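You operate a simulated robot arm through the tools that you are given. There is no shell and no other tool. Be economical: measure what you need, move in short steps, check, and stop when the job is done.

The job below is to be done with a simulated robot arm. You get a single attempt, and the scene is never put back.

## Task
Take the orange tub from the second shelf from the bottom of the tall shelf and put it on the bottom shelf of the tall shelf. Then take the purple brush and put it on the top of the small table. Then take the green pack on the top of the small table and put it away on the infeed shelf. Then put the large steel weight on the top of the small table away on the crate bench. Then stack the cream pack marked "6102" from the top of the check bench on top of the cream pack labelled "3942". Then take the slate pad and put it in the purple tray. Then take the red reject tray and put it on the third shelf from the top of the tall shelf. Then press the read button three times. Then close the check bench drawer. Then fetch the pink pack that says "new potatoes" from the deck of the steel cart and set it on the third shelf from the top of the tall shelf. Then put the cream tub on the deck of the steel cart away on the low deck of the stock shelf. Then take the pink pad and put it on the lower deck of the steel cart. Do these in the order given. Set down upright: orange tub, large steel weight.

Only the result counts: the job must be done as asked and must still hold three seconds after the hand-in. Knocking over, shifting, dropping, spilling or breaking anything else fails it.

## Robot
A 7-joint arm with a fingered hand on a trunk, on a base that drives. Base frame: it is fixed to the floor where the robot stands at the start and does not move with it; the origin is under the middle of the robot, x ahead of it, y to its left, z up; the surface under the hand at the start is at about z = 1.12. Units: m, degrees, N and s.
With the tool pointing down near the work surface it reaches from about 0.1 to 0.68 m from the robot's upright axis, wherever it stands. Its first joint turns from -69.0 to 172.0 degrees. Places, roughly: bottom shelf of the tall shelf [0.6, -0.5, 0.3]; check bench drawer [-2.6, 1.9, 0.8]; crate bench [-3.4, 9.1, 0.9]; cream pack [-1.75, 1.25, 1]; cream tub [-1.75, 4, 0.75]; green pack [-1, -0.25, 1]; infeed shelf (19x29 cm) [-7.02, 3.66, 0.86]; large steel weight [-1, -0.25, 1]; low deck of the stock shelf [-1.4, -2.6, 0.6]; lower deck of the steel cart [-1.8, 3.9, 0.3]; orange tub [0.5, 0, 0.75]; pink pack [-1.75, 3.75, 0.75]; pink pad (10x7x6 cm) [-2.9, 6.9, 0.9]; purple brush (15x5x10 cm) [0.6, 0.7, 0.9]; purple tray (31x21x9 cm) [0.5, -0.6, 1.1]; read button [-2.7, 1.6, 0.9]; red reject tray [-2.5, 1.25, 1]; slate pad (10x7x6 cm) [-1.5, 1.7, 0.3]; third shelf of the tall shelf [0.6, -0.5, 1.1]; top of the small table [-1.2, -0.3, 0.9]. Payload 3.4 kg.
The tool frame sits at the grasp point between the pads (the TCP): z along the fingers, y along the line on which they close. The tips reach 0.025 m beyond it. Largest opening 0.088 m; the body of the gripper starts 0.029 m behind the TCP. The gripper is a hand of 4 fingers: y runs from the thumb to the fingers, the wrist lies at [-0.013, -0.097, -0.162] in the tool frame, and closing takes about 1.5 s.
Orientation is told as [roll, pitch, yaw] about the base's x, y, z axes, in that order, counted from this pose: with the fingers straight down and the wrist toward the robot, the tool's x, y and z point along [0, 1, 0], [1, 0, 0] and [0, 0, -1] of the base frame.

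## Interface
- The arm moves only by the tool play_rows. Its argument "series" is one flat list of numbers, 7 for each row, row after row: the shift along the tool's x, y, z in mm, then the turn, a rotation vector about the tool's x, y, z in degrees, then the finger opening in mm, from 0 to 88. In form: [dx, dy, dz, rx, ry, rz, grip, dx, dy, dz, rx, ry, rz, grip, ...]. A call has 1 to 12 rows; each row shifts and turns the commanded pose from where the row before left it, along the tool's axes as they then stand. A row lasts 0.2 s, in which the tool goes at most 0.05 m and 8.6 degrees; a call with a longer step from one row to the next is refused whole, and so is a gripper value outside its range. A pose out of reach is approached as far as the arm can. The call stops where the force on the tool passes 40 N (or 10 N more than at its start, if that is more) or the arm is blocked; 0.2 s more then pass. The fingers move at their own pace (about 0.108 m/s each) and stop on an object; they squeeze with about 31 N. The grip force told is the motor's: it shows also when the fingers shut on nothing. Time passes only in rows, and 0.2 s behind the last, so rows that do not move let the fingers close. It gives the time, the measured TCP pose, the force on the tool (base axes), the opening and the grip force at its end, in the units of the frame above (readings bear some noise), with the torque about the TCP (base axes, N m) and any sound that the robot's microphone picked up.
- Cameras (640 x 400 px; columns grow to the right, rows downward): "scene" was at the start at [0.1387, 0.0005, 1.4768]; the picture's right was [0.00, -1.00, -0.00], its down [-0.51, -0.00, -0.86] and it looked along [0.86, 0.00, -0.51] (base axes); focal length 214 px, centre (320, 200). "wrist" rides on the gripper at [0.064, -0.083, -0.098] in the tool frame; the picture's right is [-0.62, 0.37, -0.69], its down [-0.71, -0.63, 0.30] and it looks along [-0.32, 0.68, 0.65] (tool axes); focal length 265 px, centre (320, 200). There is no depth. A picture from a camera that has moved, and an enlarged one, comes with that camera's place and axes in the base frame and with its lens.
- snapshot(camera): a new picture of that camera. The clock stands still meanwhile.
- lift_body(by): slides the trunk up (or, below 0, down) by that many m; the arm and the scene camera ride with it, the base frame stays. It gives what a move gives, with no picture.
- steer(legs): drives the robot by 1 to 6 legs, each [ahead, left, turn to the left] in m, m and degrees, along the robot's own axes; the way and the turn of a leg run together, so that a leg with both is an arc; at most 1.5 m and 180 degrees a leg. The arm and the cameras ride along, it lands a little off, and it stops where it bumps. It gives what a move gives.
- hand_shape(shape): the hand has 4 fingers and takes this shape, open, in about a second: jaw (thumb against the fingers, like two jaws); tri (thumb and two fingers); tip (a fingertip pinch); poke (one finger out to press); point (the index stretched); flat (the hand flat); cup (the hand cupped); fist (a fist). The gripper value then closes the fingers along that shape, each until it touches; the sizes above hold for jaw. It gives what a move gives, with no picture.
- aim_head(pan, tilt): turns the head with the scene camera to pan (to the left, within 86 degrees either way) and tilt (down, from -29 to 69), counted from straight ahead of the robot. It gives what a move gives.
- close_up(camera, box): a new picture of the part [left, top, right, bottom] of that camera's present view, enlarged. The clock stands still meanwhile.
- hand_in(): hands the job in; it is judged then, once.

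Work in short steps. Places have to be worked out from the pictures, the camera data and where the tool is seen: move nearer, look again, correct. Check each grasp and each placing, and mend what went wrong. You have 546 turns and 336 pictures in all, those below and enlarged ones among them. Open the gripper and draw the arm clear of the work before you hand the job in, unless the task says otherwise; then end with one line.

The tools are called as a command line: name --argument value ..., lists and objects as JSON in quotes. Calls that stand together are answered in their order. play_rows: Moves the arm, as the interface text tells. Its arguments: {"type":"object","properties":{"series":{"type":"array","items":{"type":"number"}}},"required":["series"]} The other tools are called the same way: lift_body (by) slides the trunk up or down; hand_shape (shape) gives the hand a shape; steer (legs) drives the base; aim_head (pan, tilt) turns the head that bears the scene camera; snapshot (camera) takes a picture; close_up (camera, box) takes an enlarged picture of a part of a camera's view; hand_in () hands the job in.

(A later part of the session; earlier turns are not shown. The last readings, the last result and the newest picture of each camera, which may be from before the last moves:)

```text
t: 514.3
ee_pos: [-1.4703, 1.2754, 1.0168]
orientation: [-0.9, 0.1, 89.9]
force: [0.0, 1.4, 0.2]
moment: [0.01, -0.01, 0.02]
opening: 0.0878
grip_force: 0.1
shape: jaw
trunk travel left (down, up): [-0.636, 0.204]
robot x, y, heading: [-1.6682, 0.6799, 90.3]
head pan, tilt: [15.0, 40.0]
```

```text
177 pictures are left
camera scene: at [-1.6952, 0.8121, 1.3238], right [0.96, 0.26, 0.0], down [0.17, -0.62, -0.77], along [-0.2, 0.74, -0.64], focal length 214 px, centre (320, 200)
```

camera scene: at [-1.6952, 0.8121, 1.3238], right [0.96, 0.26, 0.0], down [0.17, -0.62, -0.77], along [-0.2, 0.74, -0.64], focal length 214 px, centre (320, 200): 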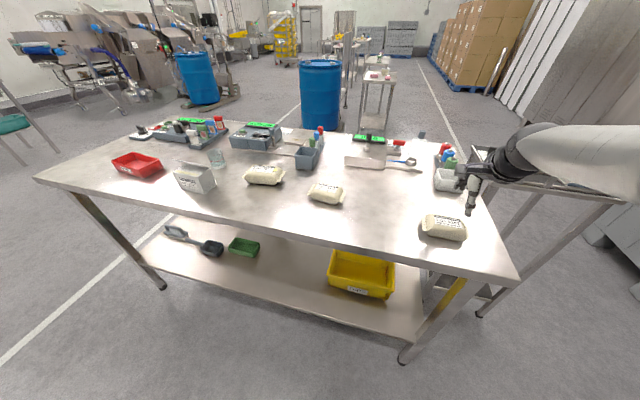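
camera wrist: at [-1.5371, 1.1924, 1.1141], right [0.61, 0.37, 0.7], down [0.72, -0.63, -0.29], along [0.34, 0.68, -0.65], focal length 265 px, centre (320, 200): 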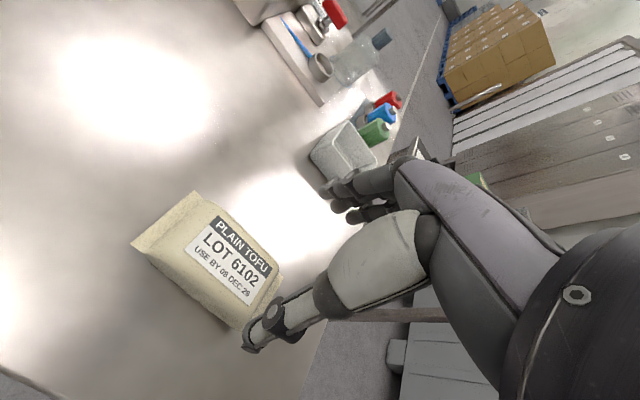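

Pack centre ≈(-1.48, 1.278). Shift 1 cm and lower with the arm.

play_rows --series '[10, 3, 20, 0, 1, 0, 88, 0, 0, 30, 0, 0, 0, 88, 0, 0, 30, 0, 0, 0, 88, 0, 0, 16, 0, 0, 0, 88, 0, 0, 8, 0, 0, 0, 88, 0, 0, 0, 0, 0, 0, 88]'

snapshot --camera "wrist"

close_up --camera "scene" --box '[380, 150, 520, 280]'

```text
t: 515.7
ee_pos: [-1.4796, 1.2777, 0.9124]
orientation: [0.1, 0.2, 89.8]
force: [-0.2, 0.0, 0.1]
moment: [-0.02, 0.0, 0.02]
opening: 0.0876
grip_force: 0.0
shape: jaw
trunk travel left (down, up): [-0.636, 0.204]
robot x, y, heading: [-1.6663, 0.6777, 90.1]
head pan, tilt: [15.0, 40.0]
```

```text
176 pictures are left
camera wrist: at [-1.5443, 1.1948, 1.0109], right [0.62, 0.37, 0.69], down [0.71, -0.63, -0.3], along [0.32, 0.68, -0.66], focal length 265 px, centre (320, 200)
```

wrist: 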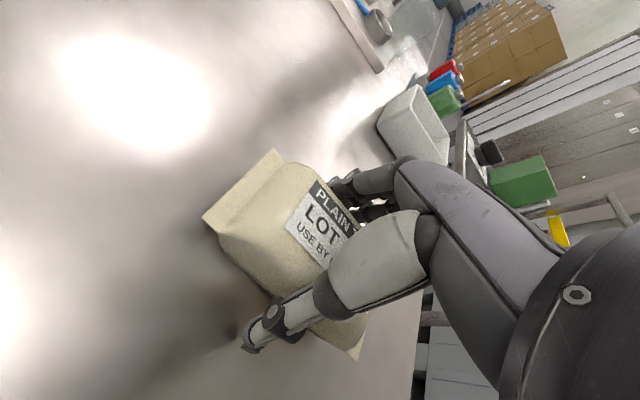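

```text
3.08 times, centred on (450, 215) of scene
camera zoom: at [-1.6952, 0.8121, 1.3238], right [0.96, 0.26, 0.0], down [0.17, -0.62, -0.77], along [-0.2, 0.74, -0.64], focal length 660 px, centre (-80, 154)
```

zoom: 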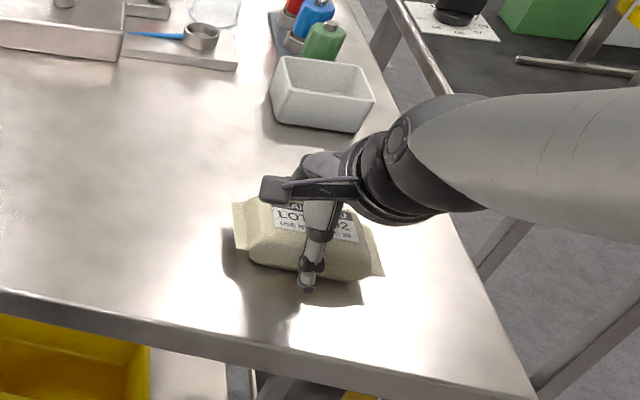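

Straddling the pack. Lower 8 mm more and close.

play_rows --series '[0, 0, 4, 0, 0, 0, 88, 0, 0, 4, 0, 0, 0, 88, 0, 0, 0, 0, 0, 0, 60, 0, 0, 0, 0, 0, 0, 30, 0, 0, 0, 0, 0, 0, 20, 0, 0, 0, 0, 0, 0, 20, 0, 0, 0, 0, 0, 0, 20]'

lift_body --by 0.13

snapshot --camera "wrist"

```text
t: 517.3
ee_pos: [-1.481, 1.2782, 0.9064]
orientation: [0.0, 0.1, 89.9]
force: [-0.3, 2.9, 7.4]
moment: [0.26, 0.05, 0.06]
opening: 0.0483
grip_force: 31.2
shape: jaw
trunk travel left (down, up): [-0.636, 0.204]
robot x, y, heading: [-1.6737, 0.6794, 90.2]
head pan, tilt: [15.0, 40.0]
```

```text
t: 518.8
ee_pos: [-1.4806, 1.2801, 1.0329]
orientation: [0.1, 0.2, 89.9]
force: [-0.5, 0.5, -2.4]
moment: [0.02, 0.02, -0.03]
opening: 0.0475
grip_force: 30.7
shape: jaw
trunk travel left (down, up): [-0.766, 0.074]
robot x, y, heading: [-1.6709, 0.6793, 90.3]
head pan, tilt: [15.0, 40.0]
```

```text
174 pictures are left
camera wrist: at [-1.5449, 1.1955, 1.1327], right [0.62, 0.37, 0.69], down [0.71, -0.63, -0.3], along [0.32, 0.68, -0.66], focal length 265 px, centre (320, 200)
```

wrist: 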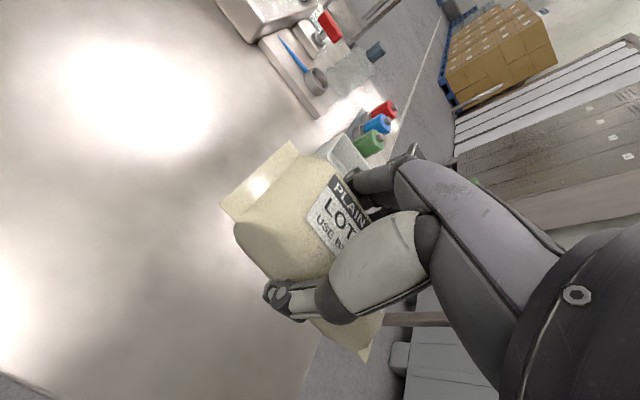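

Held. Move over 3942: 0.337 m west and 0.066 m north.

steer --legs '[[0.066, 0.338, 0]]'

snapshot --camera "wrist"

aim_head --pan 5 --tilt 40

snapshot --camera "scene"

```text
t: 521.1
ee_pos: [-1.8238, 1.3424, 1.0337]
orientation: [0.1, 0.3, 89.7]
force: [0.1, 0.3, -2.0]
moment: [0.04, 0.0, -0.01]
opening: 0.0479
grip_force: 31.1
shape: jaw
trunk travel left (down, up): [-0.766, 0.074]
robot x, y, heading: [-2.0182, 0.7426, 90.1]
head pan, tilt: [15.0, 40.0]
```

```text
173 pictures are left
camera wrist: at [-1.8887, 1.2583, 1.1328], right [0.62, 0.37, 0.69], down [0.71, -0.63, -0.3], along [0.33, 0.68, -0.66], focal length 265 px, centre (320, 200)
```

wrist: 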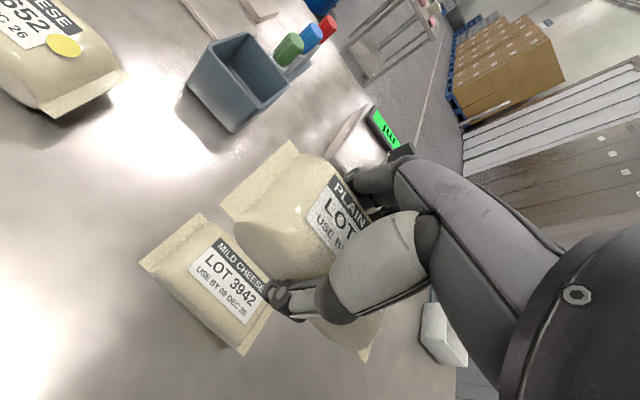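

```text
t: 521.8
ee_pos: [-1.8235, 1.3421, 1.0331]
orientation: [0.0, 0.2, 89.8]
force: [-0.7, -0.9, -2.2]
moment: [0.0, 0.04, -0.01]
opening: 0.048
grip_force: 31.0
shape: jaw
trunk travel left (down, up): [-0.766, 0.074]
robot x, y, heading: [-2.0147, 0.7429, 90.1]
head pan, tilt: [5.0, 40.0]
```

```text
172 pictures are left
camera scene: at [-2.0247, 0.8784, 1.4537], right [1.0, 0.09, 0.0], down [0.06, -0.64, -0.77], along [-0.07, 0.76, -0.64], focal length 214 px, centre (320, 200)
```

scene: 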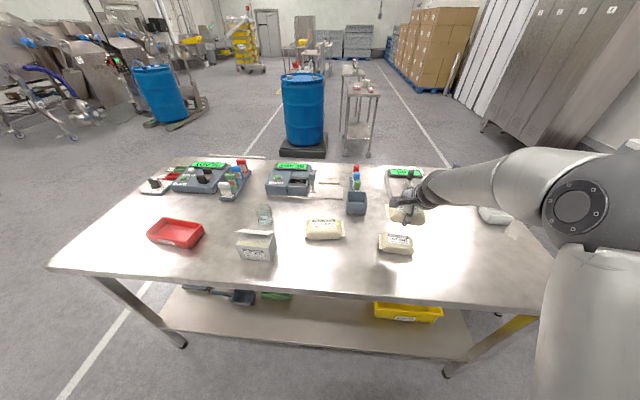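

3942's centre ≈(-1.82, 1.333). Correct by 8 mm and lower to near contact.

play_rows --series '[-3, -8, 20, 0, 0, 0, 20, 0, 0, 20, 0, 0, 0, 20, 0, 0, 15, 0, 0, 0, 20, 0, 0, 5, 0, 0, 0, 20, 0, 0, 0, 0, 0, 0, 20]'

snapshot --camera "wrist"

close_up --camera "scene" --box '[340, 170, 460, 270]'

```text
t: 523.0
ee_pos: [-1.8197, 1.333, 0.9748]
orientation: [0.1, 0.2, 89.8]
force: [0.8, -0.7, -2.2]
moment: [-0.02, -0.01, -0.01]
opening: 0.0474
grip_force: 30.6
shape: jaw
trunk travel left (down, up): [-0.766, 0.074]
robot x, y, heading: [-2.0166, 0.7442, 90.4]
head pan, tilt: [5.0, 40.0]
```

```text
171 pictures are left
camera wrist: at [-1.8859, 1.2495, 1.0733], right [0.62, 0.37, 0.69], down [0.71, -0.63, -0.3], along [0.33, 0.68, -0.66], focal length 265 px, centre (320, 200)
```

wrist: 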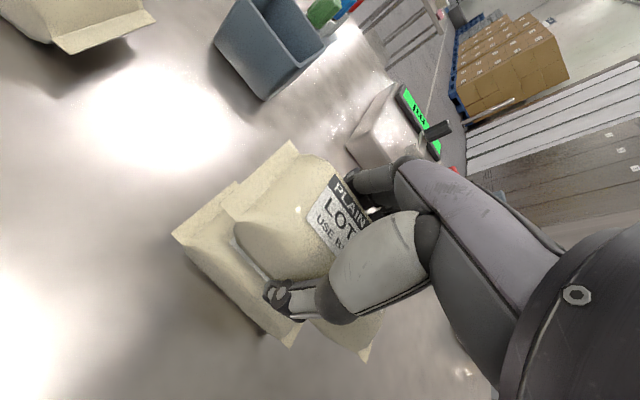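

```text
4.00 times, centred on (400, 220) of scene
camera zoom: at [-2.0247, 0.8784, 1.4537], right [1.0, 0.09, 0.0], down [0.06, -0.64, -0.77], along [-0.07, 0.76, -0.64], focal length 858 px, centre (0, 120)
```

zoom: 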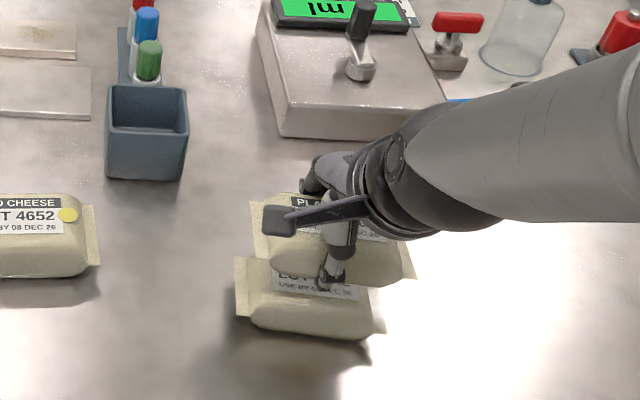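

Nearly aligned. Shift 4 mm back and lower in small steps.

play_rows --series '[3, -4, 5, 0, 0, 0, 20, 0, 0, 5, 0, 0, 0, 20, 0, 0, 4, 0, 0, 0, 20, 0, 0, 0, 0, 0, 0, 20]'

play_rows --series '[0, 0, 3, 0, 0, 0, 20, 0, 0, 3, 0, 0, 0, 20, 0, 0, 0, 0, 0, 0, 20]'

```text
t: 524.0
ee_pos: [-1.8236, 1.3301, 0.9614]
orientation: [0.1, 0.3, 89.8]
force: [-0.4, 0.3, -3.7]
moment: [-0.03, 0.0, 0.02]
opening: 0.0477
grip_force: 30.9
shape: jaw
trunk travel left (down, up): [-0.766, 0.074]
robot x, y, heading: [-2.0185, 0.7433, 89.9]
head pan, tilt: [5.0, 40.0]
```

```text
t: 524.8
ee_pos: [-1.8228, 1.33, 0.9531]
orientation: [0.1, 0.2, 89.9]
force: [-0.9, -0.5, -2.6]
moment: [-0.01, 0.03, -0.04]
opening: 0.0479
grip_force: 31.4
shape: jaw
trunk travel left (down, up): [-0.766, 0.074]
robot x, y, heading: [-2.0166, 0.7429, 90.2]
head pan, tilt: [5.0, 40.0]
```

play_rows --series '[0, 0, 3, 0, 0, 0, 20, 0, 0, 3, 0, 0, 0, 20, 0, 0, 0, 0, 0, 0, 20]'

snapshot --camera "wrist"

close_up --camera "scene" --box '[340, 170, 460, 270]'

```text
t: 525.6
ee_pos: [-1.8235, 1.3293, 0.9484]
orientation: [0.1, 0.2, 89.8]
force: [-1.3, 0.0, -2.6]
moment: [0.0, 0.04, 0.03]
opening: 0.0479
grip_force: 31.5
shape: jaw
trunk travel left (down, up): [-0.766, 0.074]
robot x, y, heading: [-2.0132, 0.7407, 89.9]
head pan, tilt: [5.0, 40.0]
```

```text
169 pictures are left
camera wrist: at [-1.8884, 1.2458, 1.0469], right [0.62, 0.37, 0.69], down [0.71, -0.63, -0.3], along [0.33, 0.68, -0.66], focal length 265 px, centre (320, 200)
```

wrist: 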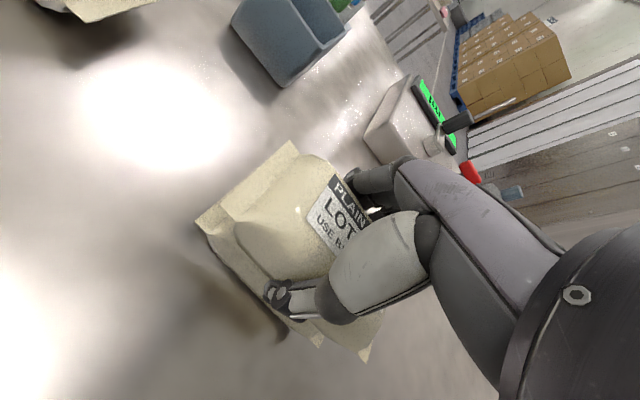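

```text
4.00 times, centred on (400, 220) of scene
camera zoom: at [-2.0247, 0.8784, 1.4537], right [1.0, 0.09, 0.0], down [0.06, -0.64, -0.77], along [-0.07, 0.76, -0.64], focal length 858 px, centre (0, 120)
```

zoom: 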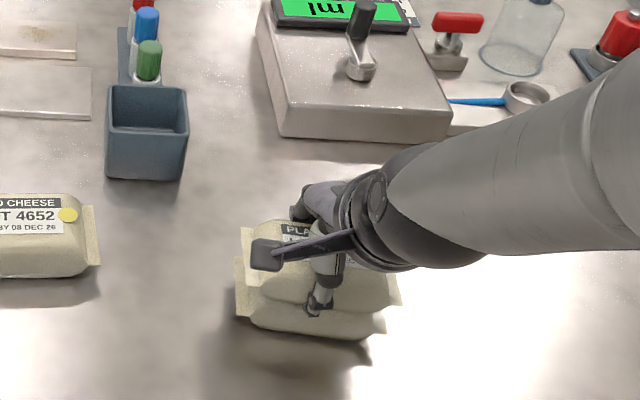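

Aligned well. Continue down until contact.

play_rows --series '[0, 0, 3, 0, 0, 0, 20, 0, 0, 3, 0, 0, 0, 20, 0, 0, 0, 0, 0, 0, 20]'

play_rows --series '[0, 0, 3, 0, 0, 0, 20, 0, 0, 0, 0, 0, 0, 20]'

```text
t: 526.4
ee_pos: [-1.8238, 1.3301, 0.9445]
orientation: [0.0, -0.4, 89.9]
force: [1.3, 3.8, 14.4]
moment: [0.59, 0.01, -0.02]
opening: 0.0473
grip_force: 31.3
shape: jaw
trunk travel left (down, up): [-0.766, 0.074]
robot x, y, heading: [-2.0183, 0.7431, 90.4]
head pan, tilt: [5.0, 40.0]
```

```text
t: 527.0
ee_pos: [-1.8237, 1.329, 0.9454]
orientation: [0.0, -0.6, 89.8]
force: [2.0, 4.1, 30.5]
moment: [1.2, 0.04, -0.04]
opening: 0.0474
grip_force: 30.9
shape: jaw
trunk travel left (down, up): [-0.766, 0.074]
robot x, y, heading: [-2.0151, 0.7402, 90.1]
head pan, tilt: [5.0, 40.0]
```

Contact. Relax 3 mm, then open gently and rise.

play_rows --series '[0, 0, -3, 0, 0, 0, 20, 0, 0, 0, 0, 0, 0, 52, 0, 0, 0, 0, 0, 0, 60, 0, 0, 0, 0, 0, 0, 70, 0, 0, 0, 0, 0, 0, 80, 0, 0, 0, 0, 0, 0, 80]'

lift_body --by 0.07

play_rows --series '[0, 0, -40, 0, 0, 0, 80, 0, 0, -40, 0, 0, 0, 80, 0, 0, -40, 0, 0, 0, 80, 0, 0, 0, 0, 0, 0, 80]'

close_up --camera "scene" --box '[300, 170, 500, 290]'

```text
t: 528.4
ee_pos: [-1.8252, 1.3267, 0.9427]
orientation: [0.0, 0.0, 89.8]
force: [1.6, -2.0, 18.4]
moment: [0.68, -0.19, -0.06]
opening: 0.0759
grip_force: 0.0
shape: jaw
trunk travel left (down, up): [-0.766, 0.074]
robot x, y, heading: [-2.0169, 0.7393, 90.1]
head pan, tilt: [5.0, 40.0]
```

```text
t: 529.5
ee_pos: [-1.8233, 1.329, 1.0108]
orientation: [0.0, 0.2, 89.7]
force: [0.6, -0.4, -0.3]
moment: [-0.03, 0.03, -0.01]
opening: 0.0798
grip_force: 0.0
shape: jaw
trunk travel left (down, up): [-0.836, 0.004]
robot x, y, heading: [-2.013, 0.7407, 90.1]
head pan, tilt: [5.0, 40.0]
```

```text
t: 530.5
ee_pos: [-1.8242, 1.3312, 1.1327]
orientation: [0.1, 0.3, 89.8]
force: [-0.9, -0.4, -0.6]
moment: [-0.02, -0.02, -0.01]
opening: 0.0796
grip_force: 0.0
shape: jaw
trunk travel left (down, up): [-0.836, 0.004]
robot x, y, heading: [-2.0144, 0.7402, 90.0]
head pan, tilt: [5.0, 40.0]
```

```text
3.20 times, centred on (400, 230) of scene
camera zoom: at [-2.0247, 0.8785, 1.5237], right [1.0, 0.09, 0.0], down [0.06, -0.64, -0.77], along [-0.07, 0.76, -0.64], focal length 686 px, centre (64, 104)
```

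zoom: 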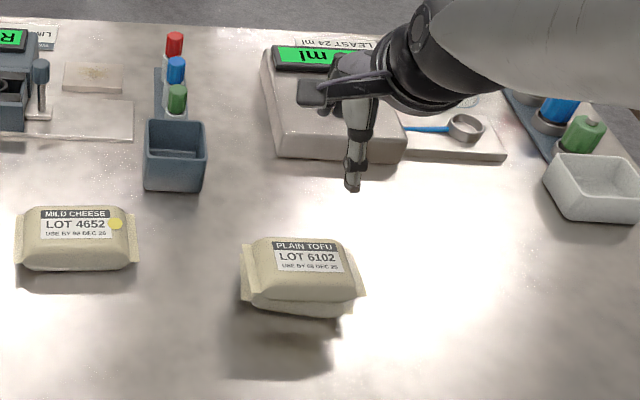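

Stacked properly. Next the slate pad on the bench's lower shelf near (-1.5, 1.7, 0.3). Back up a little, lower the camera and look under the bench.

steer --legs '[[-0.2, -0.25, 0]]'

lift_body --by -0.4

lift_body --by -0.2

aim_head --pan -10 --tilt 25

snapshot --camera "scene"

```text
t: 532.6
ee_pos: [-1.5755, 1.1324, 1.1318]
orientation: [0.1, 0.1, 90.1]
force: [0.6, 0.0, -0.4]
moment: [0.01, 0.02, -0.01]
opening: 0.0797
grip_force: 0.0
shape: jaw
trunk travel left (down, up): [-0.836, 0.004]
robot x, y, heading: [-1.7629, 0.5411, 90.4]
head pan, tilt: [5.0, 40.0]
```

```text
t: 534.9
ee_pos: [-1.5773, 1.1378, 0.9015]
orientation: [0.0, -2.3, 90.0]
force: [-0.2, -4.7, 19.7]
moment: [0.72, -0.15, -0.01]
opening: 0.077
grip_force: 0.0
shape: jaw
trunk travel left (down, up): [-0.591, 0.249]
robot x, y, heading: [-1.766, 0.541, 90.5]
head pan, tilt: [5.0, 40.0]
stopped: the force on the tool passed its limit at 52 N (the readings are from after the stop); the commanded pose is now the measured one
```

```text
t: 535.4
ee_pos: [-1.5761, 1.1407, 0.9012]
orientation: [0.0, -3.6, 90.0]
force: [0.4, -5.2, 21.9]
moment: [0.85, -0.13, -0.02]
opening: 0.0767
grip_force: 0.1
shape: jaw
trunk travel left (down, up): [-0.581, 0.259]
robot x, y, heading: [-1.7628, 0.5445, 90.4]
head pan, tilt: [5.0, 40.0]
stopped: the force on the tool passed its limit at 46 N (the readings are from after the stop); the commanded pose is now the measured one
```

```text
t: 536.2
ee_pos: [-1.5766, 1.1376, 0.9006]
orientation: [-0.1, -3.3, 90.0]
force: [-0.1, -4.6, 28.2]
moment: [1.24, -0.21, -0.01]
opening: 0.0781
grip_force: 0.0
shape: jaw
trunk travel left (down, up): [-0.581, 0.259]
robot x, y, heading: [-1.764, 0.5428, 90.3]
head pan, tilt: [-10.0, 25.0]
```

```text
166 pictures are left
camera scene: at [-1.753, 0.677, 1.2933], right [0.99, -0.17, 0.0], down [-0.07, -0.41, -0.91], along [0.15, 0.9, -0.42], focal length 214 px, centre (320, 200)
```

scene: 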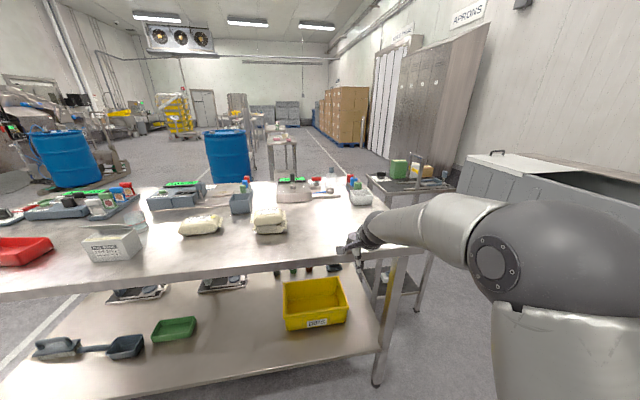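

The fingers touched the bench edge. Lift, back away further, then lower.

lift_body --by 0.06

play_rows --series '[0, -40, 0, 3.3, 0, 0, 80, 0, -40, 0, 0, 0, 0, 80, 0, -40, 0, 0, 0, 0, 80, 0, -30, 0, 0, 0, 0, 80, 0, 0, 0, 0, 0, 0, 80]'

lift_body --by -0.35

snapshot --camera "scene"

```text
t: 537.2
ee_pos: [-1.575, 1.1397, 0.954]
orientation: [0.0, -2.7, 90.0]
force: [-1.4, -0.6, 0.2]
moment: [0.0, 0.0, -0.02]
opening: 0.0799
grip_force: 0.0
shape: jaw
trunk travel left (down, up): [-0.641, 0.199]
robot x, y, heading: [-1.7688, 0.544, 90.5]
head pan, tilt: [-10.0, 25.0]
```

```text
t: 538.4
ee_pos: [-1.5735, 0.9858, 0.9406]
orientation: [0.0, 6.3, 89.2]
force: [-0.3, -0.6, 0.4]
moment: [0.01, 0.04, -0.01]
opening: 0.0799
grip_force: 0.1
shape: jaw
out of reach, approached as far as the arm can: row 3, 4
trunk travel left (down, up): [-0.641, 0.199]
robot x, y, heading: [-1.7641, 0.5427, 90.3]
head pan, tilt: [-10.0, 25.0]
```

```text
t: 541.8
ee_pos: [-1.5754, 0.9851, 0.5907]
orientation: [-0.1, 6.3, 89.1]
force: [0.1, 0.0, -0.4]
moment: [-0.01, -0.01, 0.0]
opening: 0.0799
grip_force: 0.0
shape: jaw
trunk travel left (down, up): [-0.291, 0.549]
robot x, y, heading: [-1.7685, 0.5438, 90.7]
head pan, tilt: [-10.0, 25.0]
```

```text
165 pictures are left
camera scene: at [-1.7513, 0.6835, 1.0025], right [0.99, -0.17, 0.0], down [-0.07, -0.42, -0.91], along [0.15, 0.89, -0.42], focal length 214 px, centre (320, 200)
```

scene: 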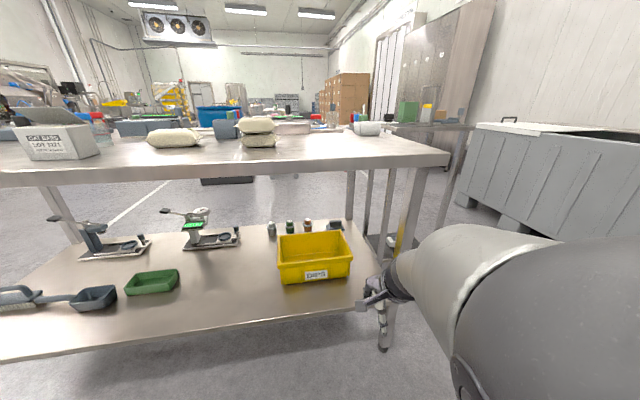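

close_up --camera "scene" --box '[240, 190, 400, 300]'

```text
3.64 times, centred on (320, 245) of scene
camera zoom: at [-1.7513, 0.6835, 1.0025], right [0.99, -0.17, 0.0], down [-0.07, -0.42, -0.91], along [0.15, 0.89, -0.42], focal length 780 px, centre (320, 36)
```

zoom: 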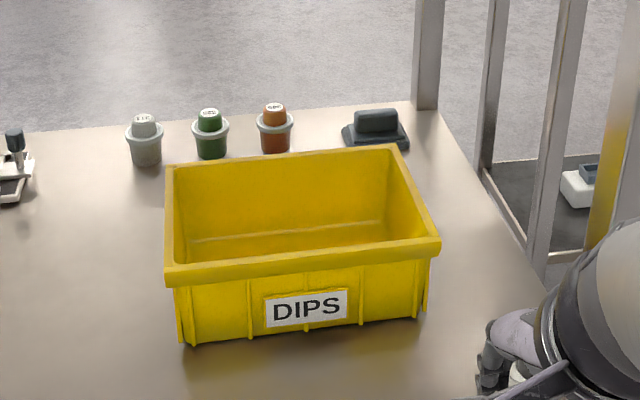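

The slate pad (with a grip block) is at ≈(-1.48, 1.775) near the north edge of the lower shelf; I'll reach it from the north side. Raise and drive around the east end.

lift_body --by 0.4

lift_body --by 0.145

steer --legs '[[0, -1.32, -0.7], [1.1, 0, 0], [1.0, 0, 0]]'

aim_head --pan 50 --tilt 30

snapshot --camera "scene"

```text
t: 545.6
ee_pos: [-1.5765, 0.9855, 0.9897]
orientation: [-0.1, 6.4, 89.1]
force: [-0.7, 0.2, -1.1]
moment: [-0.01, -0.01, -0.02]
opening: 0.0797
grip_force: 0.0
shape: jaw
trunk travel left (down, up): [-0.691, 0.149]
robot x, y, heading: [-1.7642, 0.544, 90.1]
head pan, tilt: [-10.0, 25.0]
```

```text
t: 547.3
ee_pos: [-1.5763, 0.9853, 1.1363]
orientation: [-0.1, 6.3, 89.1]
force: [0.1, -0.3, 1.1]
moment: [0.01, 0.02, -0.03]
opening: 0.0802
grip_force: 0.1
shape: jaw
trunk travel left (down, up): [-0.836, 0.004]
robot x, y, heading: [-1.7637, 0.5426, 90.5]
head pan, tilt: [-10.0, 25.0]
```

```text
t: 564.0
ee_pos: [-0.3175, 3.1114, 1.1355]
orientation: [-0.1, 6.4, 90.9]
force: [0.4, 0.7, -0.7]
moment: [0.0, 0.03, 0.02]
opening: 0.0801
grip_force: 0.0
shape: jaw
trunk travel left (down, up): [-0.836, 0.004]
robot x, y, heading: [-0.4935, 2.6631, 91.9]
head pan, tilt: [-10.0, 25.0]
```

```text
t: 565.3
ee_pos: [-0.319, 3.113, 1.1365]
orientation: [-0.1, 6.2, 90.8]
force: [-0.1, 0.0, -0.5]
moment: [0.01, 0.01, -0.03]
opening: 0.0797
grip_force: 0.0
shape: jaw
trunk travel left (down, up): [-0.836, 0.004]
robot x, y, heading: [-0.4952, 2.66, 92.1]
head pan, tilt: [50.0, 30.0]
```

```text
163 pictures are left
camera scene: at [-0.5687, 2.769, 1.5395], right [0.61, 0.79, 0.0], down [0.39, -0.31, -0.87], along [-0.68, 0.53, -0.5], focal length 214 px, centre (320, 200)
```

scene: 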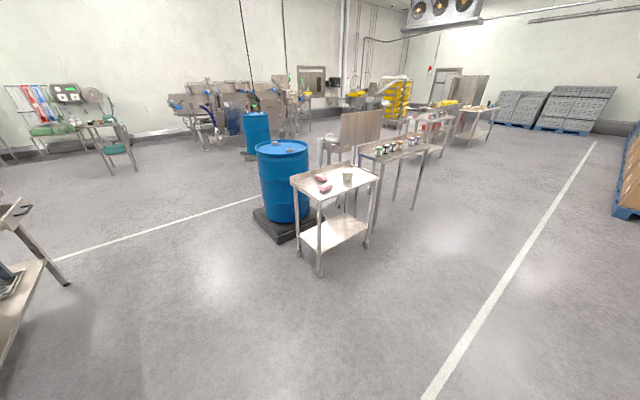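

Move west a bit and turn to face south toward the bench's north side.

steer --legs '[[0.15, 0.65, 0], [0, 0, -173]]'

play_rows --series '[0, 30, 0, -8, 0, 0, 70, 0, 36, 6, -8, 0, 0, 70, 0, 36, 10, -8, 0, 0, 70, 0, 36, 14, -8, 0, 0, 70, 0, 34, 20, -6, 0, 0, 70, 0, 34, 21, 0, 0, 0, 70, 0, 34, 21, 0, 0, 0, 70, 0, 34, 21, 0, 0, 0, 70, 0, 0, 0, 0, 0, 0, 70]'

aim_head --pan -10 --tilt 35

snapshot --camera "scene"

```text
t: 575.9
ee_pos: [-1.237, 2.316, 1.1369]
orientation: [0.0, 6.4, -80.1]
force: [-0.3, -0.8, 0.7]
moment: [-0.04, 0.03, 0.01]
opening: 0.0802
grip_force: 0.1
shape: jaw
trunk travel left (down, up): [-0.836, 0.004]
robot x, y, heading: [-1.1335, 2.7868, -78.3]
head pan, tilt: [50.0, 30.0]
```

```text
t: 577.9
ee_pos: [-1.1826, 2.0182, 1.1178]
orientation: [-0.1, -31.8, -79.9]
force: [0.0, -0.4, 0.2]
moment: [0.0, 0.03, -0.01]
opening: 0.0702
grip_force: 0.1
shape: jaw
trunk travel left (down, up): [-0.836, 0.004]
robot x, y, heading: [-1.1338, 2.7895, -78.8]
head pan, tilt: [50.0, 30.0]
```

```text
t: 579.2
ee_pos: [-1.1835, 2.0185, 1.1183]
orientation: [-0.1, -31.7, -80.0]
force: [-0.2, 0.0, 0.0]
moment: [-0.01, 0.0, -0.04]
opening: 0.0703
grip_force: 0.0
shape: jaw
trunk travel left (down, up): [-0.836, 0.004]
robot x, y, heading: [-1.1324, 2.7858, -78.8]
head pan, tilt: [-10.0, 35.0]
```

```text
162 pictures are left
camera scene: at [-1.1232, 2.6498, 1.5317], right [-1.0, -0.02, 0.0], down [-0.01, 0.57, -0.82], along [0.02, -0.82, -0.57], focal length 214 px, centre (320, 200)
```

scene: 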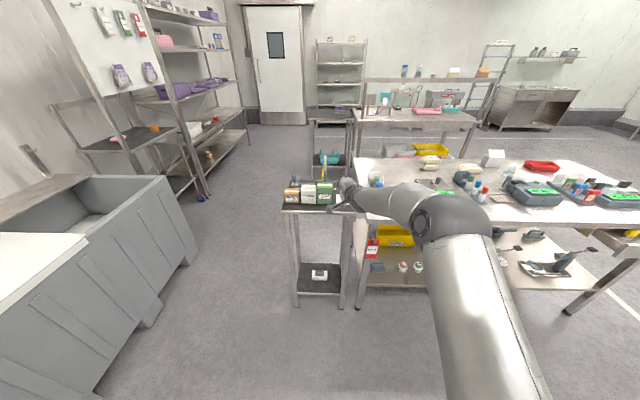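

close_up --camera "scene" --box '[340, 215, 470, 305]'

```text
4.44 times, centred on (405, 260) of scene
camera zoom: at [-1.1232, 2.6498, 1.5317], right [-1.0, -0.02, 0.0], down [-0.01, 0.57, -0.82], along [0.02, -0.82, -0.57], focal length 953 px, centre (-58, -67)
```

zoom: 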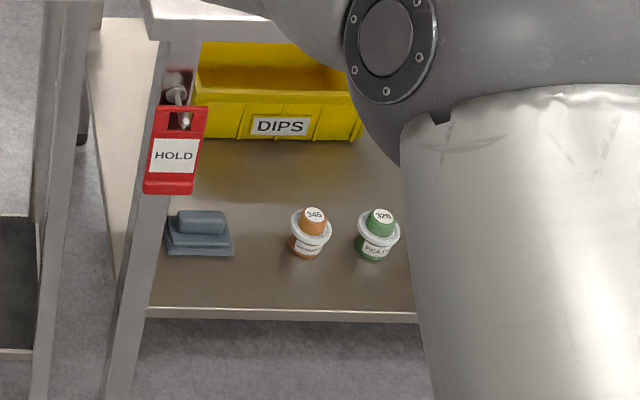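

Pad located at ≈(-1.492, 1.729), shelf z≈0.31. Turn 10° more so the hand closes along y, sidestep to its x, then lower the trunk in front of the bench.

steer --legs '[[0, 0, -10], [-0.02, -0.18, 0]]'

lift_body --by -0.4

lift_body --by -0.3

snapshot --camera "scene"

snapshot --camera "wrist"

```text
t: 581.4
ee_pos: [-1.4944, 2.0528, 1.1191]
orientation: [-0.1, -31.8, -89.7]
force: [-0.5, 0.2, -0.5]
moment: [0.03, 0.01, 0.0]
opening: 0.0701
grip_force: 0.0
shape: jaw
trunk travel left (down, up): [-0.836, 0.004]
robot x, y, heading: [-1.317, 2.7998, -88.4]
head pan, tilt: [-10.0, 35.0]
```

```text
t: 585.3
ee_pos: [-1.4948, 2.053, 0.7182]
orientation: [-0.2, -31.7, -89.8]
force: [-0.5, -0.5, 0.3]
moment: [0.03, -0.01, -0.02]
opening: 0.0699
grip_force: 0.1
shape: jaw
trunk travel left (down, up): [-0.436, 0.404]
robot x, y, heading: [-1.3119, 2.8058, -88.4]
head pan, tilt: [-10.0, 35.0]
```

```text
t: 588.3
ee_pos: [-1.4942, 2.0522, 0.4182]
orientation: [-0.1, -31.7, -89.7]
force: [0.4, -0.1, 0.3]
moment: [0.0, -0.02, -0.03]
opening: 0.0702
grip_force: 0.1
shape: jaw
trunk travel left (down, up): [-0.136, 0.704]
robot x, y, heading: [-1.3134, 2.8027, -88.3]
head pan, tilt: [-10.0, 35.0]
```

```text
160 pictures are left
camera scene: at [-1.3277, 2.665, 0.8318], right [-0.99, 0.15, 0.0], down [0.08, 0.57, -0.82], along [-0.12, -0.81, -0.57], focal length 214 px, centre (320, 200)
```

scene: 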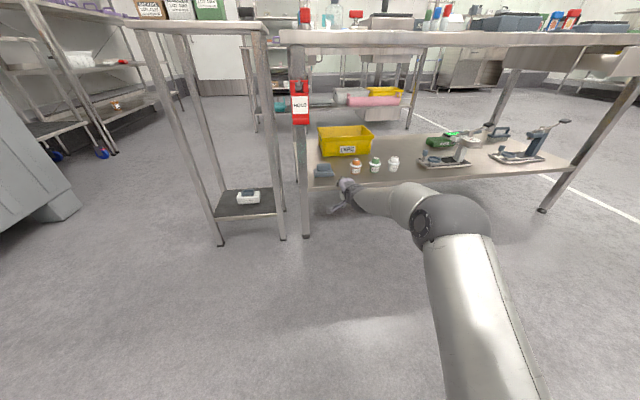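

```text
159 pictures are left
camera wrist: at [-1.4305, 2.1747, 0.4581], right [-0.62, 0.05, 0.78], down [-0.72, 0.37, -0.59], along [-0.32, -0.93, -0.2], focal length 265 px, centre (320, 200)
```

wrist: 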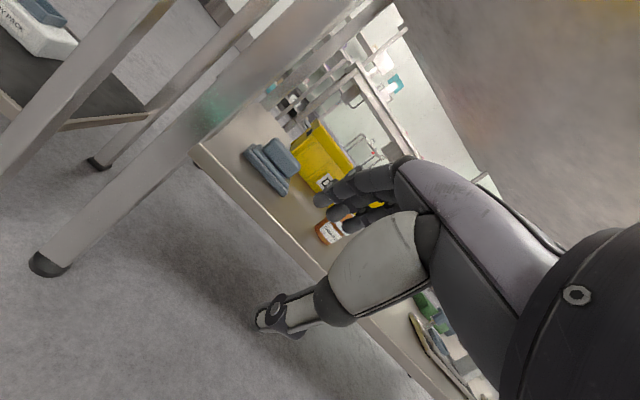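

The wrist camera would pass close to the bench leg; turning back 10° gives it more room. Turn, sidestep, then drive in.

steer --legs '[[0, 0, 10], [0, -0.188, 0], [0.2, 0, 0]]'

snapshot --camera "wrist"

close_up --camera "scene" --box '[230, 80, 450, 230]'

```text
t: 591.7
ee_pos: [-1.5098, 1.7987, 0.4183]
orientation: [-0.2, -31.7, -79.9]
force: [0.5, 0.4, 0.1]
moment: [0.01, 0.0, 0.0]
opening: 0.07
grip_force: 0.1
shape: jaw
trunk travel left (down, up): [-0.136, 0.704]
robot x, y, heading: [-1.4596, 2.5676, -78.7]
head pan, tilt: [-10.0, 35.0]
```

```text
158 pictures are left
camera wrist: at [-1.4679, 1.93, 0.4581], right [-0.62, -0.06, 0.78], down [-0.77, 0.25, -0.59], along [-0.16, -0.97, -0.2], focal length 265 px, centre (320, 200)
```

wrist: 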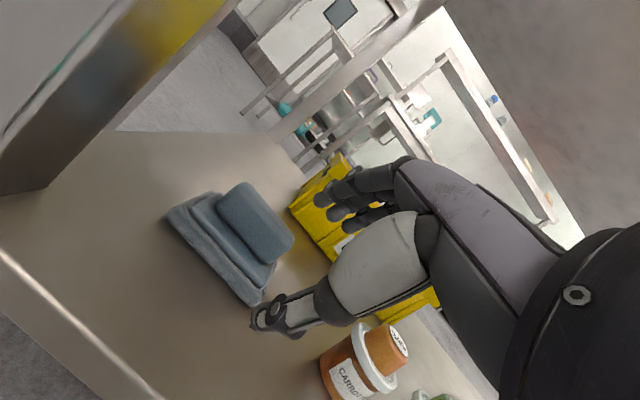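

```text
2.67 times, centred on (340, 155) of scene
camera zoom: at [-1.4496, 2.4307, 0.8317], right [-1.0, -0.02, 0.0], down [-0.01, 0.57, -0.82], along [0.02, -0.82, -0.57], focal length 572 px, centre (267, 320)
```

zoom: 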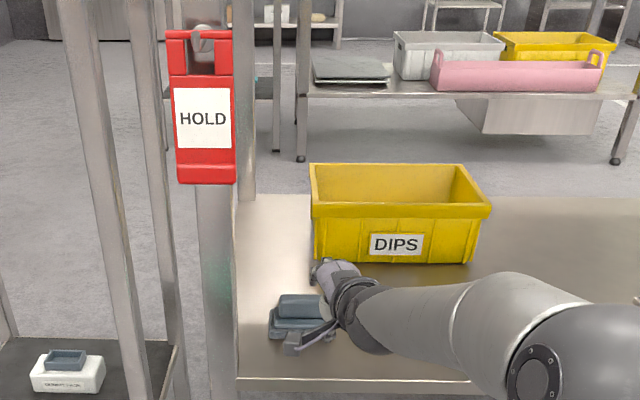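

Block at (-1.485, 1.722, 0.36). Advance 5 cm level, then come in along the finger line in alternating steps.

steer --legs '[[0.049, 0.011, 0]]'

play_rows --series '[0, 0, 10, 0, 0, 0, 62, 0, 0, 10, 0, 0, 0, 62, 0, 0, 10, 0, 0, 0, 62, 0, 0, 0, 0, 0, 0, 62]'

snapshot --camera "wrist"

```text
t: 592.6
ee_pos: [-1.4888, 1.7532, 0.4179]
orientation: [-0.1, -31.7, -79.9]
force: [0.0, 0.4, -0.5]
moment: [-0.01, 0.01, 0.04]
opening: 0.07
grip_force: 0.1
shape: jaw
trunk travel left (down, up): [-0.136, 0.704]
robot x, y, heading: [-1.4417, 2.5243, -78.8]
head pan, tilt: [-10.0, 35.0]
```

```text
t: 593.6
ee_pos: [-1.486, 1.7382, 0.3922]
orientation: [-0.1, -31.7, -79.9]
force: [-0.4, -0.1, -1.2]
moment: [0.01, 0.0, -0.02]
opening: 0.0624
grip_force: 0.1
shape: jaw
trunk travel left (down, up): [-0.136, 0.704]
robot x, y, heading: [-1.4417, 2.5239, -78.6]
head pan, tilt: [-10.0, 35.0]
```

```text
156 pictures are left
camera wrist: at [-1.4446, 1.8698, 0.4322], right [-0.62, -0.06, 0.78], down [-0.77, 0.24, -0.59], along [-0.16, -0.97, -0.2], focal length 265 px, centre (320, 200)
```

wrist: 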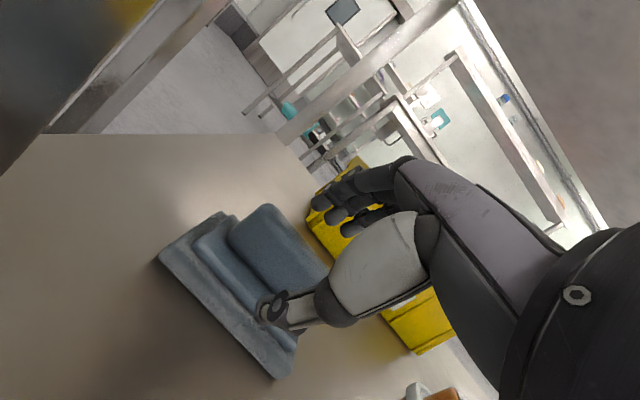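

Going well; continue along the fingers ~27 mm.

play_rows --series '[4, 0, 9, 0, 0, 0, 62, 0, 0, 9, 0, 0, 0, 62, 0, 0, 8, 0, 0, 0, 62, 0, 0, 0, 0, 0, 0, 62]'

snapshot --camera "wrist"

```text
t: 594.6
ee_pos: [-1.4807, 1.7274, 0.3661]
orientation: [-0.1, -31.5, -79.8]
force: [0.2, -1.4, -0.3]
moment: [0.02, 0.0, -0.02]
opening: 0.0618
grip_force: 0.0
shape: jaw
trunk travel left (down, up): [-0.136, 0.704]
robot x, y, heading: [-1.4369, 2.5223, -78.6]
head pan, tilt: [-10.0, 35.0]
```

```text
155 pictures are left
camera wrist: at [-1.4392, 1.857, 0.4075], right [-0.62, -0.06, 0.78], down [-0.77, 0.25, -0.59], along [-0.16, -0.97, -0.2], focal length 265 px, centre (320, 200)
```

wrist: 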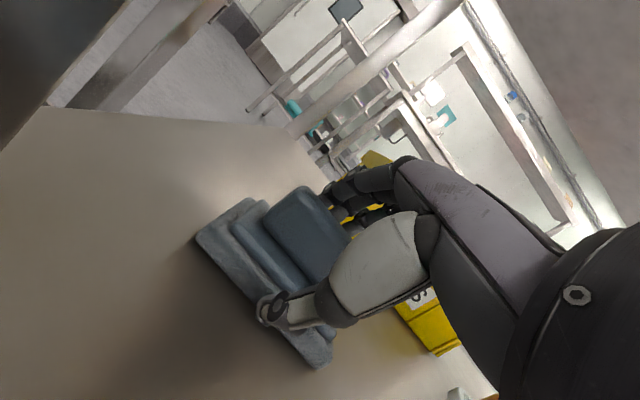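

Block is at the TCP. Close.

play_rows --series '[0, 0, 0, 0, 0, 0, 40, 0, 0, 0, 0, 0, 0, 10, 0, 0, 0, 0, 0, 0, 10, 0, 0, 0, 0, 0, 0, 10, 0, 0, 0, 0, 0, 0, 10, 0, 0, 0, 0, 0, 0, 10]'

lift_body --by 0.05

snapshot --camera "wrist"

```text
t: 596.0
ee_pos: [-1.4812, 1.7255, 0.375]
orientation: [-0.1, -32.2, -80.0]
force: [-0.4, 0.0, 19.4]
moment: [0.16, 0.05, 0.0]
opening: 0.032
grip_force: 30.7
shape: jaw
trunk travel left (down, up): [-0.136, 0.704]
robot x, y, heading: [-1.4383, 2.5233, -78.8]
head pan, tilt: [-10.0, 35.0]
```

```text
t: 596.9
ee_pos: [-1.4797, 1.7259, 0.4191]
orientation: [-0.1, -31.7, -79.9]
force: [-0.3, 0.1, -0.5]
moment: [0.0, -0.02, 0.02]
opening: 0.0266
grip_force: 30.8
shape: jaw
trunk travel left (down, up): [-0.186, 0.654]
robot x, y, heading: [-1.4389, 2.5217, -78.8]
head pan, tilt: [-10.0, 35.0]
```

```text
154 pictures are left
camera wrist: at [-1.4393, 1.8567, 0.4591], right [-0.62, -0.06, 0.78], down [-0.77, 0.25, -0.59], along [-0.16, -0.97, -0.2], focal length 265 px, centre (320, 200)
```

wrist: 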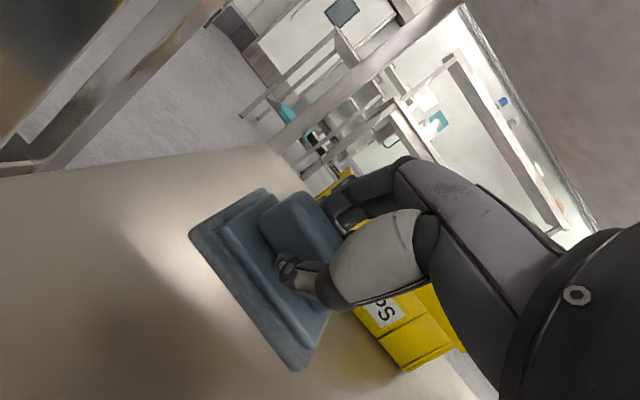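

Held. Back out, then raise fully.

steer --legs '[[-0.45, 0, 0]]'

lift_body --by 0.4

lift_body --by 0.25

snapshot --camera "scene"

```text
t: 599.7
ee_pos: [-1.568, 2.1691, 0.4203]
orientation: [-0.1, -31.7, -79.8]
force: [0.1, -1.0, -0.4]
moment: [0.01, 0.0, 0.01]
opening: 0.0265
grip_force: 30.7
shape: jaw
trunk travel left (down, up): [-0.186, 0.654]
robot x, y, heading: [-1.5294, 2.9609, -78.6]
head pan, tilt: [-10.0, 35.0]
```

```text
t: 603.5
ee_pos: [-1.5686, 2.168, 0.8202]
orientation: [-0.1, -31.7, -79.8]
force: [-0.5, -0.7, -0.7]
moment: [0.0, -0.01, 0.02]
opening: 0.0266
grip_force: 31.0
shape: jaw
trunk travel left (down, up): [-0.586, 0.254]
robot x, y, heading: [-1.5322, 2.9623, -78.6]
head pan, tilt: [-10.0, 35.0]
```

```text
t: 606.1
ee_pos: [-1.5686, 2.1677, 1.07]
orientation: [-0.1, -31.6, -79.8]
force: [-0.1, -0.5, 0.0]
moment: [0.03, 0.0, 0.02]
opening: 0.0266
grip_force: 31.3
shape: jaw
trunk travel left (down, up): [-0.836, 0.004]
robot x, y, heading: [-1.5284, 2.9649, -78.4]
head pan, tilt: [-10.0, 35.0]
```

```text
153 pictures are left
camera scene: at [-1.5186, 2.828, 1.5317], right [-1.0, -0.03, 0.0], down [-0.01, 0.57, -0.82], along [0.02, -0.82, -0.57], focal length 214 px, centre (320, 200)
```

scene: 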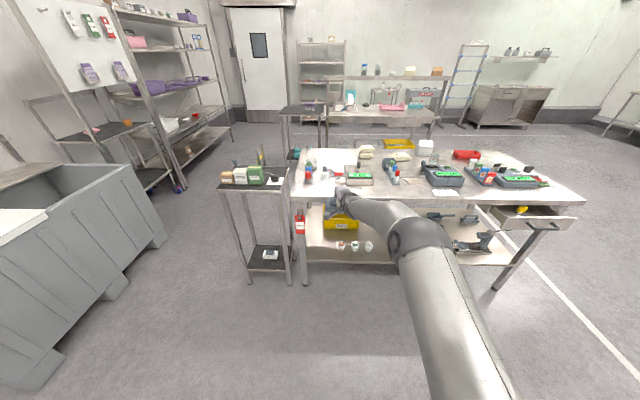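

Now travel to the tall shelf's front, facing it.

steer --legs '[[0, 0, -11.6], [0, 1.02, 0], [1.5, 0, 0], [1.5, 0, 0], [0.3, 0, 0]]'

steer --legs '[[0, 0, 90]]'

aim_head --pan 0 --tilt 25

snapshot --camera "scene"

```text
t: 628.0
ee_pos: [-0.5998, -1.1492, 1.0708]
orientation: [-0.1, -31.7, -88.5]
force: [-0.3, 0.2, -0.5]
moment: [0.03, 0.0, 0.01]
opening: 0.0265
grip_force: 31.0
shape: jaw
trunk travel left (down, up): [-0.836, 0.004]
robot x, y, heading: [-0.4393, -0.368, -87.3]
head pan, tilt: [-10.0, 35.0]
```

```text
t: 631.8
ee_pos: [0.304, -0.6212, 1.0731]
orientation: [-0.1, -31.7, -5.5]
force: [-34.5, -1.5, 7.4]
moment: [-0.05, -1.08, -0.49]
opening: 0.0232
grip_force: 30.8
shape: jaw
trunk travel left (down, up): [-0.836, 0.004]
robot x, y, heading: [-0.4381, -0.3704, -3.7]
head pan, tilt: [-10.0, 35.0]
stopped in leg 1: the force on the tool passed its limit at 46 N (the readings are from after the stop); the commanded pose is now the measured one
```

```text
t: 632.5
ee_pos: [0.3047, -0.6202, 1.0732]
orientation: [0.0, -31.8, -5.4]
force: [-37.3, -3.1, 7.2]
moment: [-0.01, -1.18, -0.56]
opening: 0.0234
grip_force: 30.8
shape: jaw
trunk travel left (down, up): [-0.836, 0.004]
robot x, y, heading: [-0.4403, -0.363, -3.7]
head pan, tilt: [0.0, 25.0]
```

```text
152 pictures are left
camera scene: at [-0.3163, -0.3772, 1.5489], right [-0.07, -1.0, 0.0], down [-0.41, 0.03, -0.91], along [0.91, -0.06, -0.41], focal length 214 px, centre (320, 200)
```

scene: 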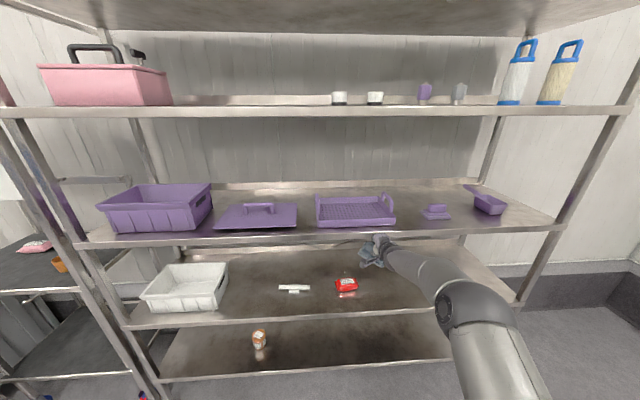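

The pad touched the shelf's edge. Back off and check the grip.

steer --legs '[[-0.12, 0, 0]]'

snapshot --camera "wrist"

close_up --camera "scene" --box '[290, 160, 470, 270]'

```text
t: 633.7
ee_pos: [0.1958, -0.6093, 1.0656]
orientation: [-0.1, -31.2, -5.2]
force: [-0.3, -0.1, -0.1]
moment: [0.02, 0.03, -0.01]
opening: 0.0259
grip_force: 31.1
shape: jaw
trunk travel left (down, up): [-0.836, 0.004]
robot x, y, heading: [-0.5612, -0.3585, -3.8]
head pan, tilt: [0.0, 25.0]
```

```text
151 pictures are left
camera wrist: at [0.0796, -0.5357, 1.1067], right [-0.1, -0.61, 0.78], down [-0.45, -0.68, -0.59], along [0.89, -0.41, -0.21], focal length 265 px, centre (320, 200)
```

wrist: 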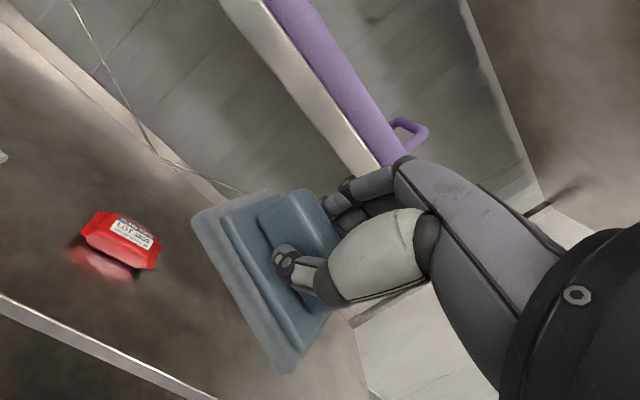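

```text
3.56 times, centred on (380, 215) of scene
camera zoom: at [-0.4202, -0.3688, 1.5475], right [-0.06, -1.0, 0.0], down [-0.42, 0.03, -0.91], along [0.9, -0.06, -0.42], focal length 763 px, centre (107, 147)
```

zoom: 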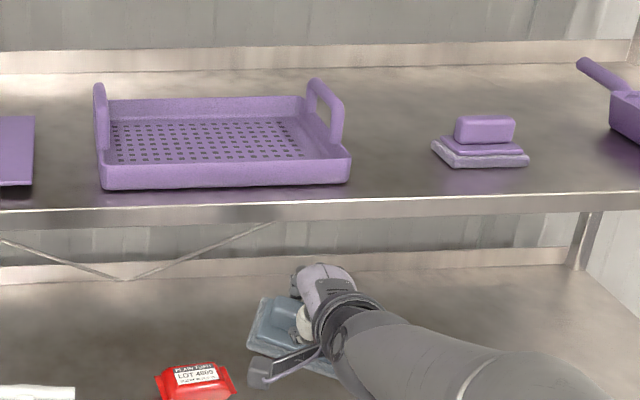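

Grip is fine. The purple tray's centre is ≈(0.475, -0.567). Straighten heading, raise the hand by arm 18 cm to clear the tray's rim.

steer --legs '[[0, 0, 3.8]]'

play_rows --series '[0, 19, -31, 0, 0, 0, 10, 0, 19, -31, 0, 0, 0, 10, 0, 19, -31, 0, 0, 0, 10, 0, 19, -31, 0, 0, 0, 10, 0, 19, -31, 0, 0, 0, 10, 0, 0, 0, 0, 0, 0, 10]'

snapshot --camera "scene"

snapshot --camera "wrist"

```text
t: 634.6
ee_pos: [0.2104, -0.5589, 1.0658]
orientation: [-0.1, -31.2, -1.4]
force: [-1.0, 0.5, -0.6]
moment: [-0.02, 0.0, 0.0]
opening: 0.0258
grip_force: 31.2
shape: jaw
trunk travel left (down, up): [-0.836, 0.004]
robot x, y, heading: [-0.5602, -0.3592, 0.2]
head pan, tilt: [0.0, 25.0]
```

```text
t: 636.0
ee_pos: [0.212, -0.5605, 1.2482]
orientation: [-0.1, -31.1, -1.4]
force: [0.3, -0.3, -0.6]
moment: [-0.01, 0.03, 0.02]
opening: 0.0258
grip_force: 31.5
shape: jaw
trunk travel left (down, up): [-0.836, 0.004]
robot x, y, heading: [-0.5607, -0.3598, 0.2]
head pan, tilt: [0.0, 25.0]
```

```text
149 pictures are left
camera scene: at [-0.4194, -0.3595, 1.5474], right [0.0, -1.0, 0.0], down [-0.42, 0.0, -0.91], along [0.91, 0.0, -0.42], focal length 214 px, centre (320, 200)
```

scene: 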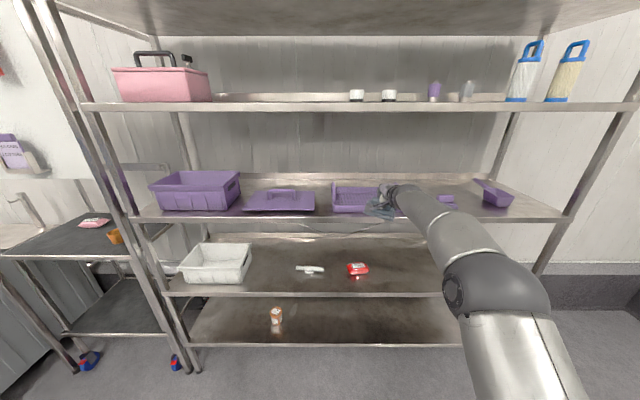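

```text
148 pictures are left
camera wrist: at [0.0915, -0.4929, 1.2891], right [-0.06, -0.62, 0.78], down [-0.4, -0.7, -0.59], along [0.91, -0.35, -0.21], focal length 265 px, centre (320, 200)
```

wrist: 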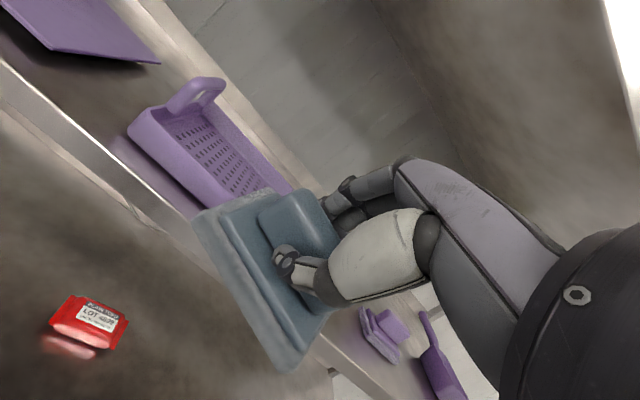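

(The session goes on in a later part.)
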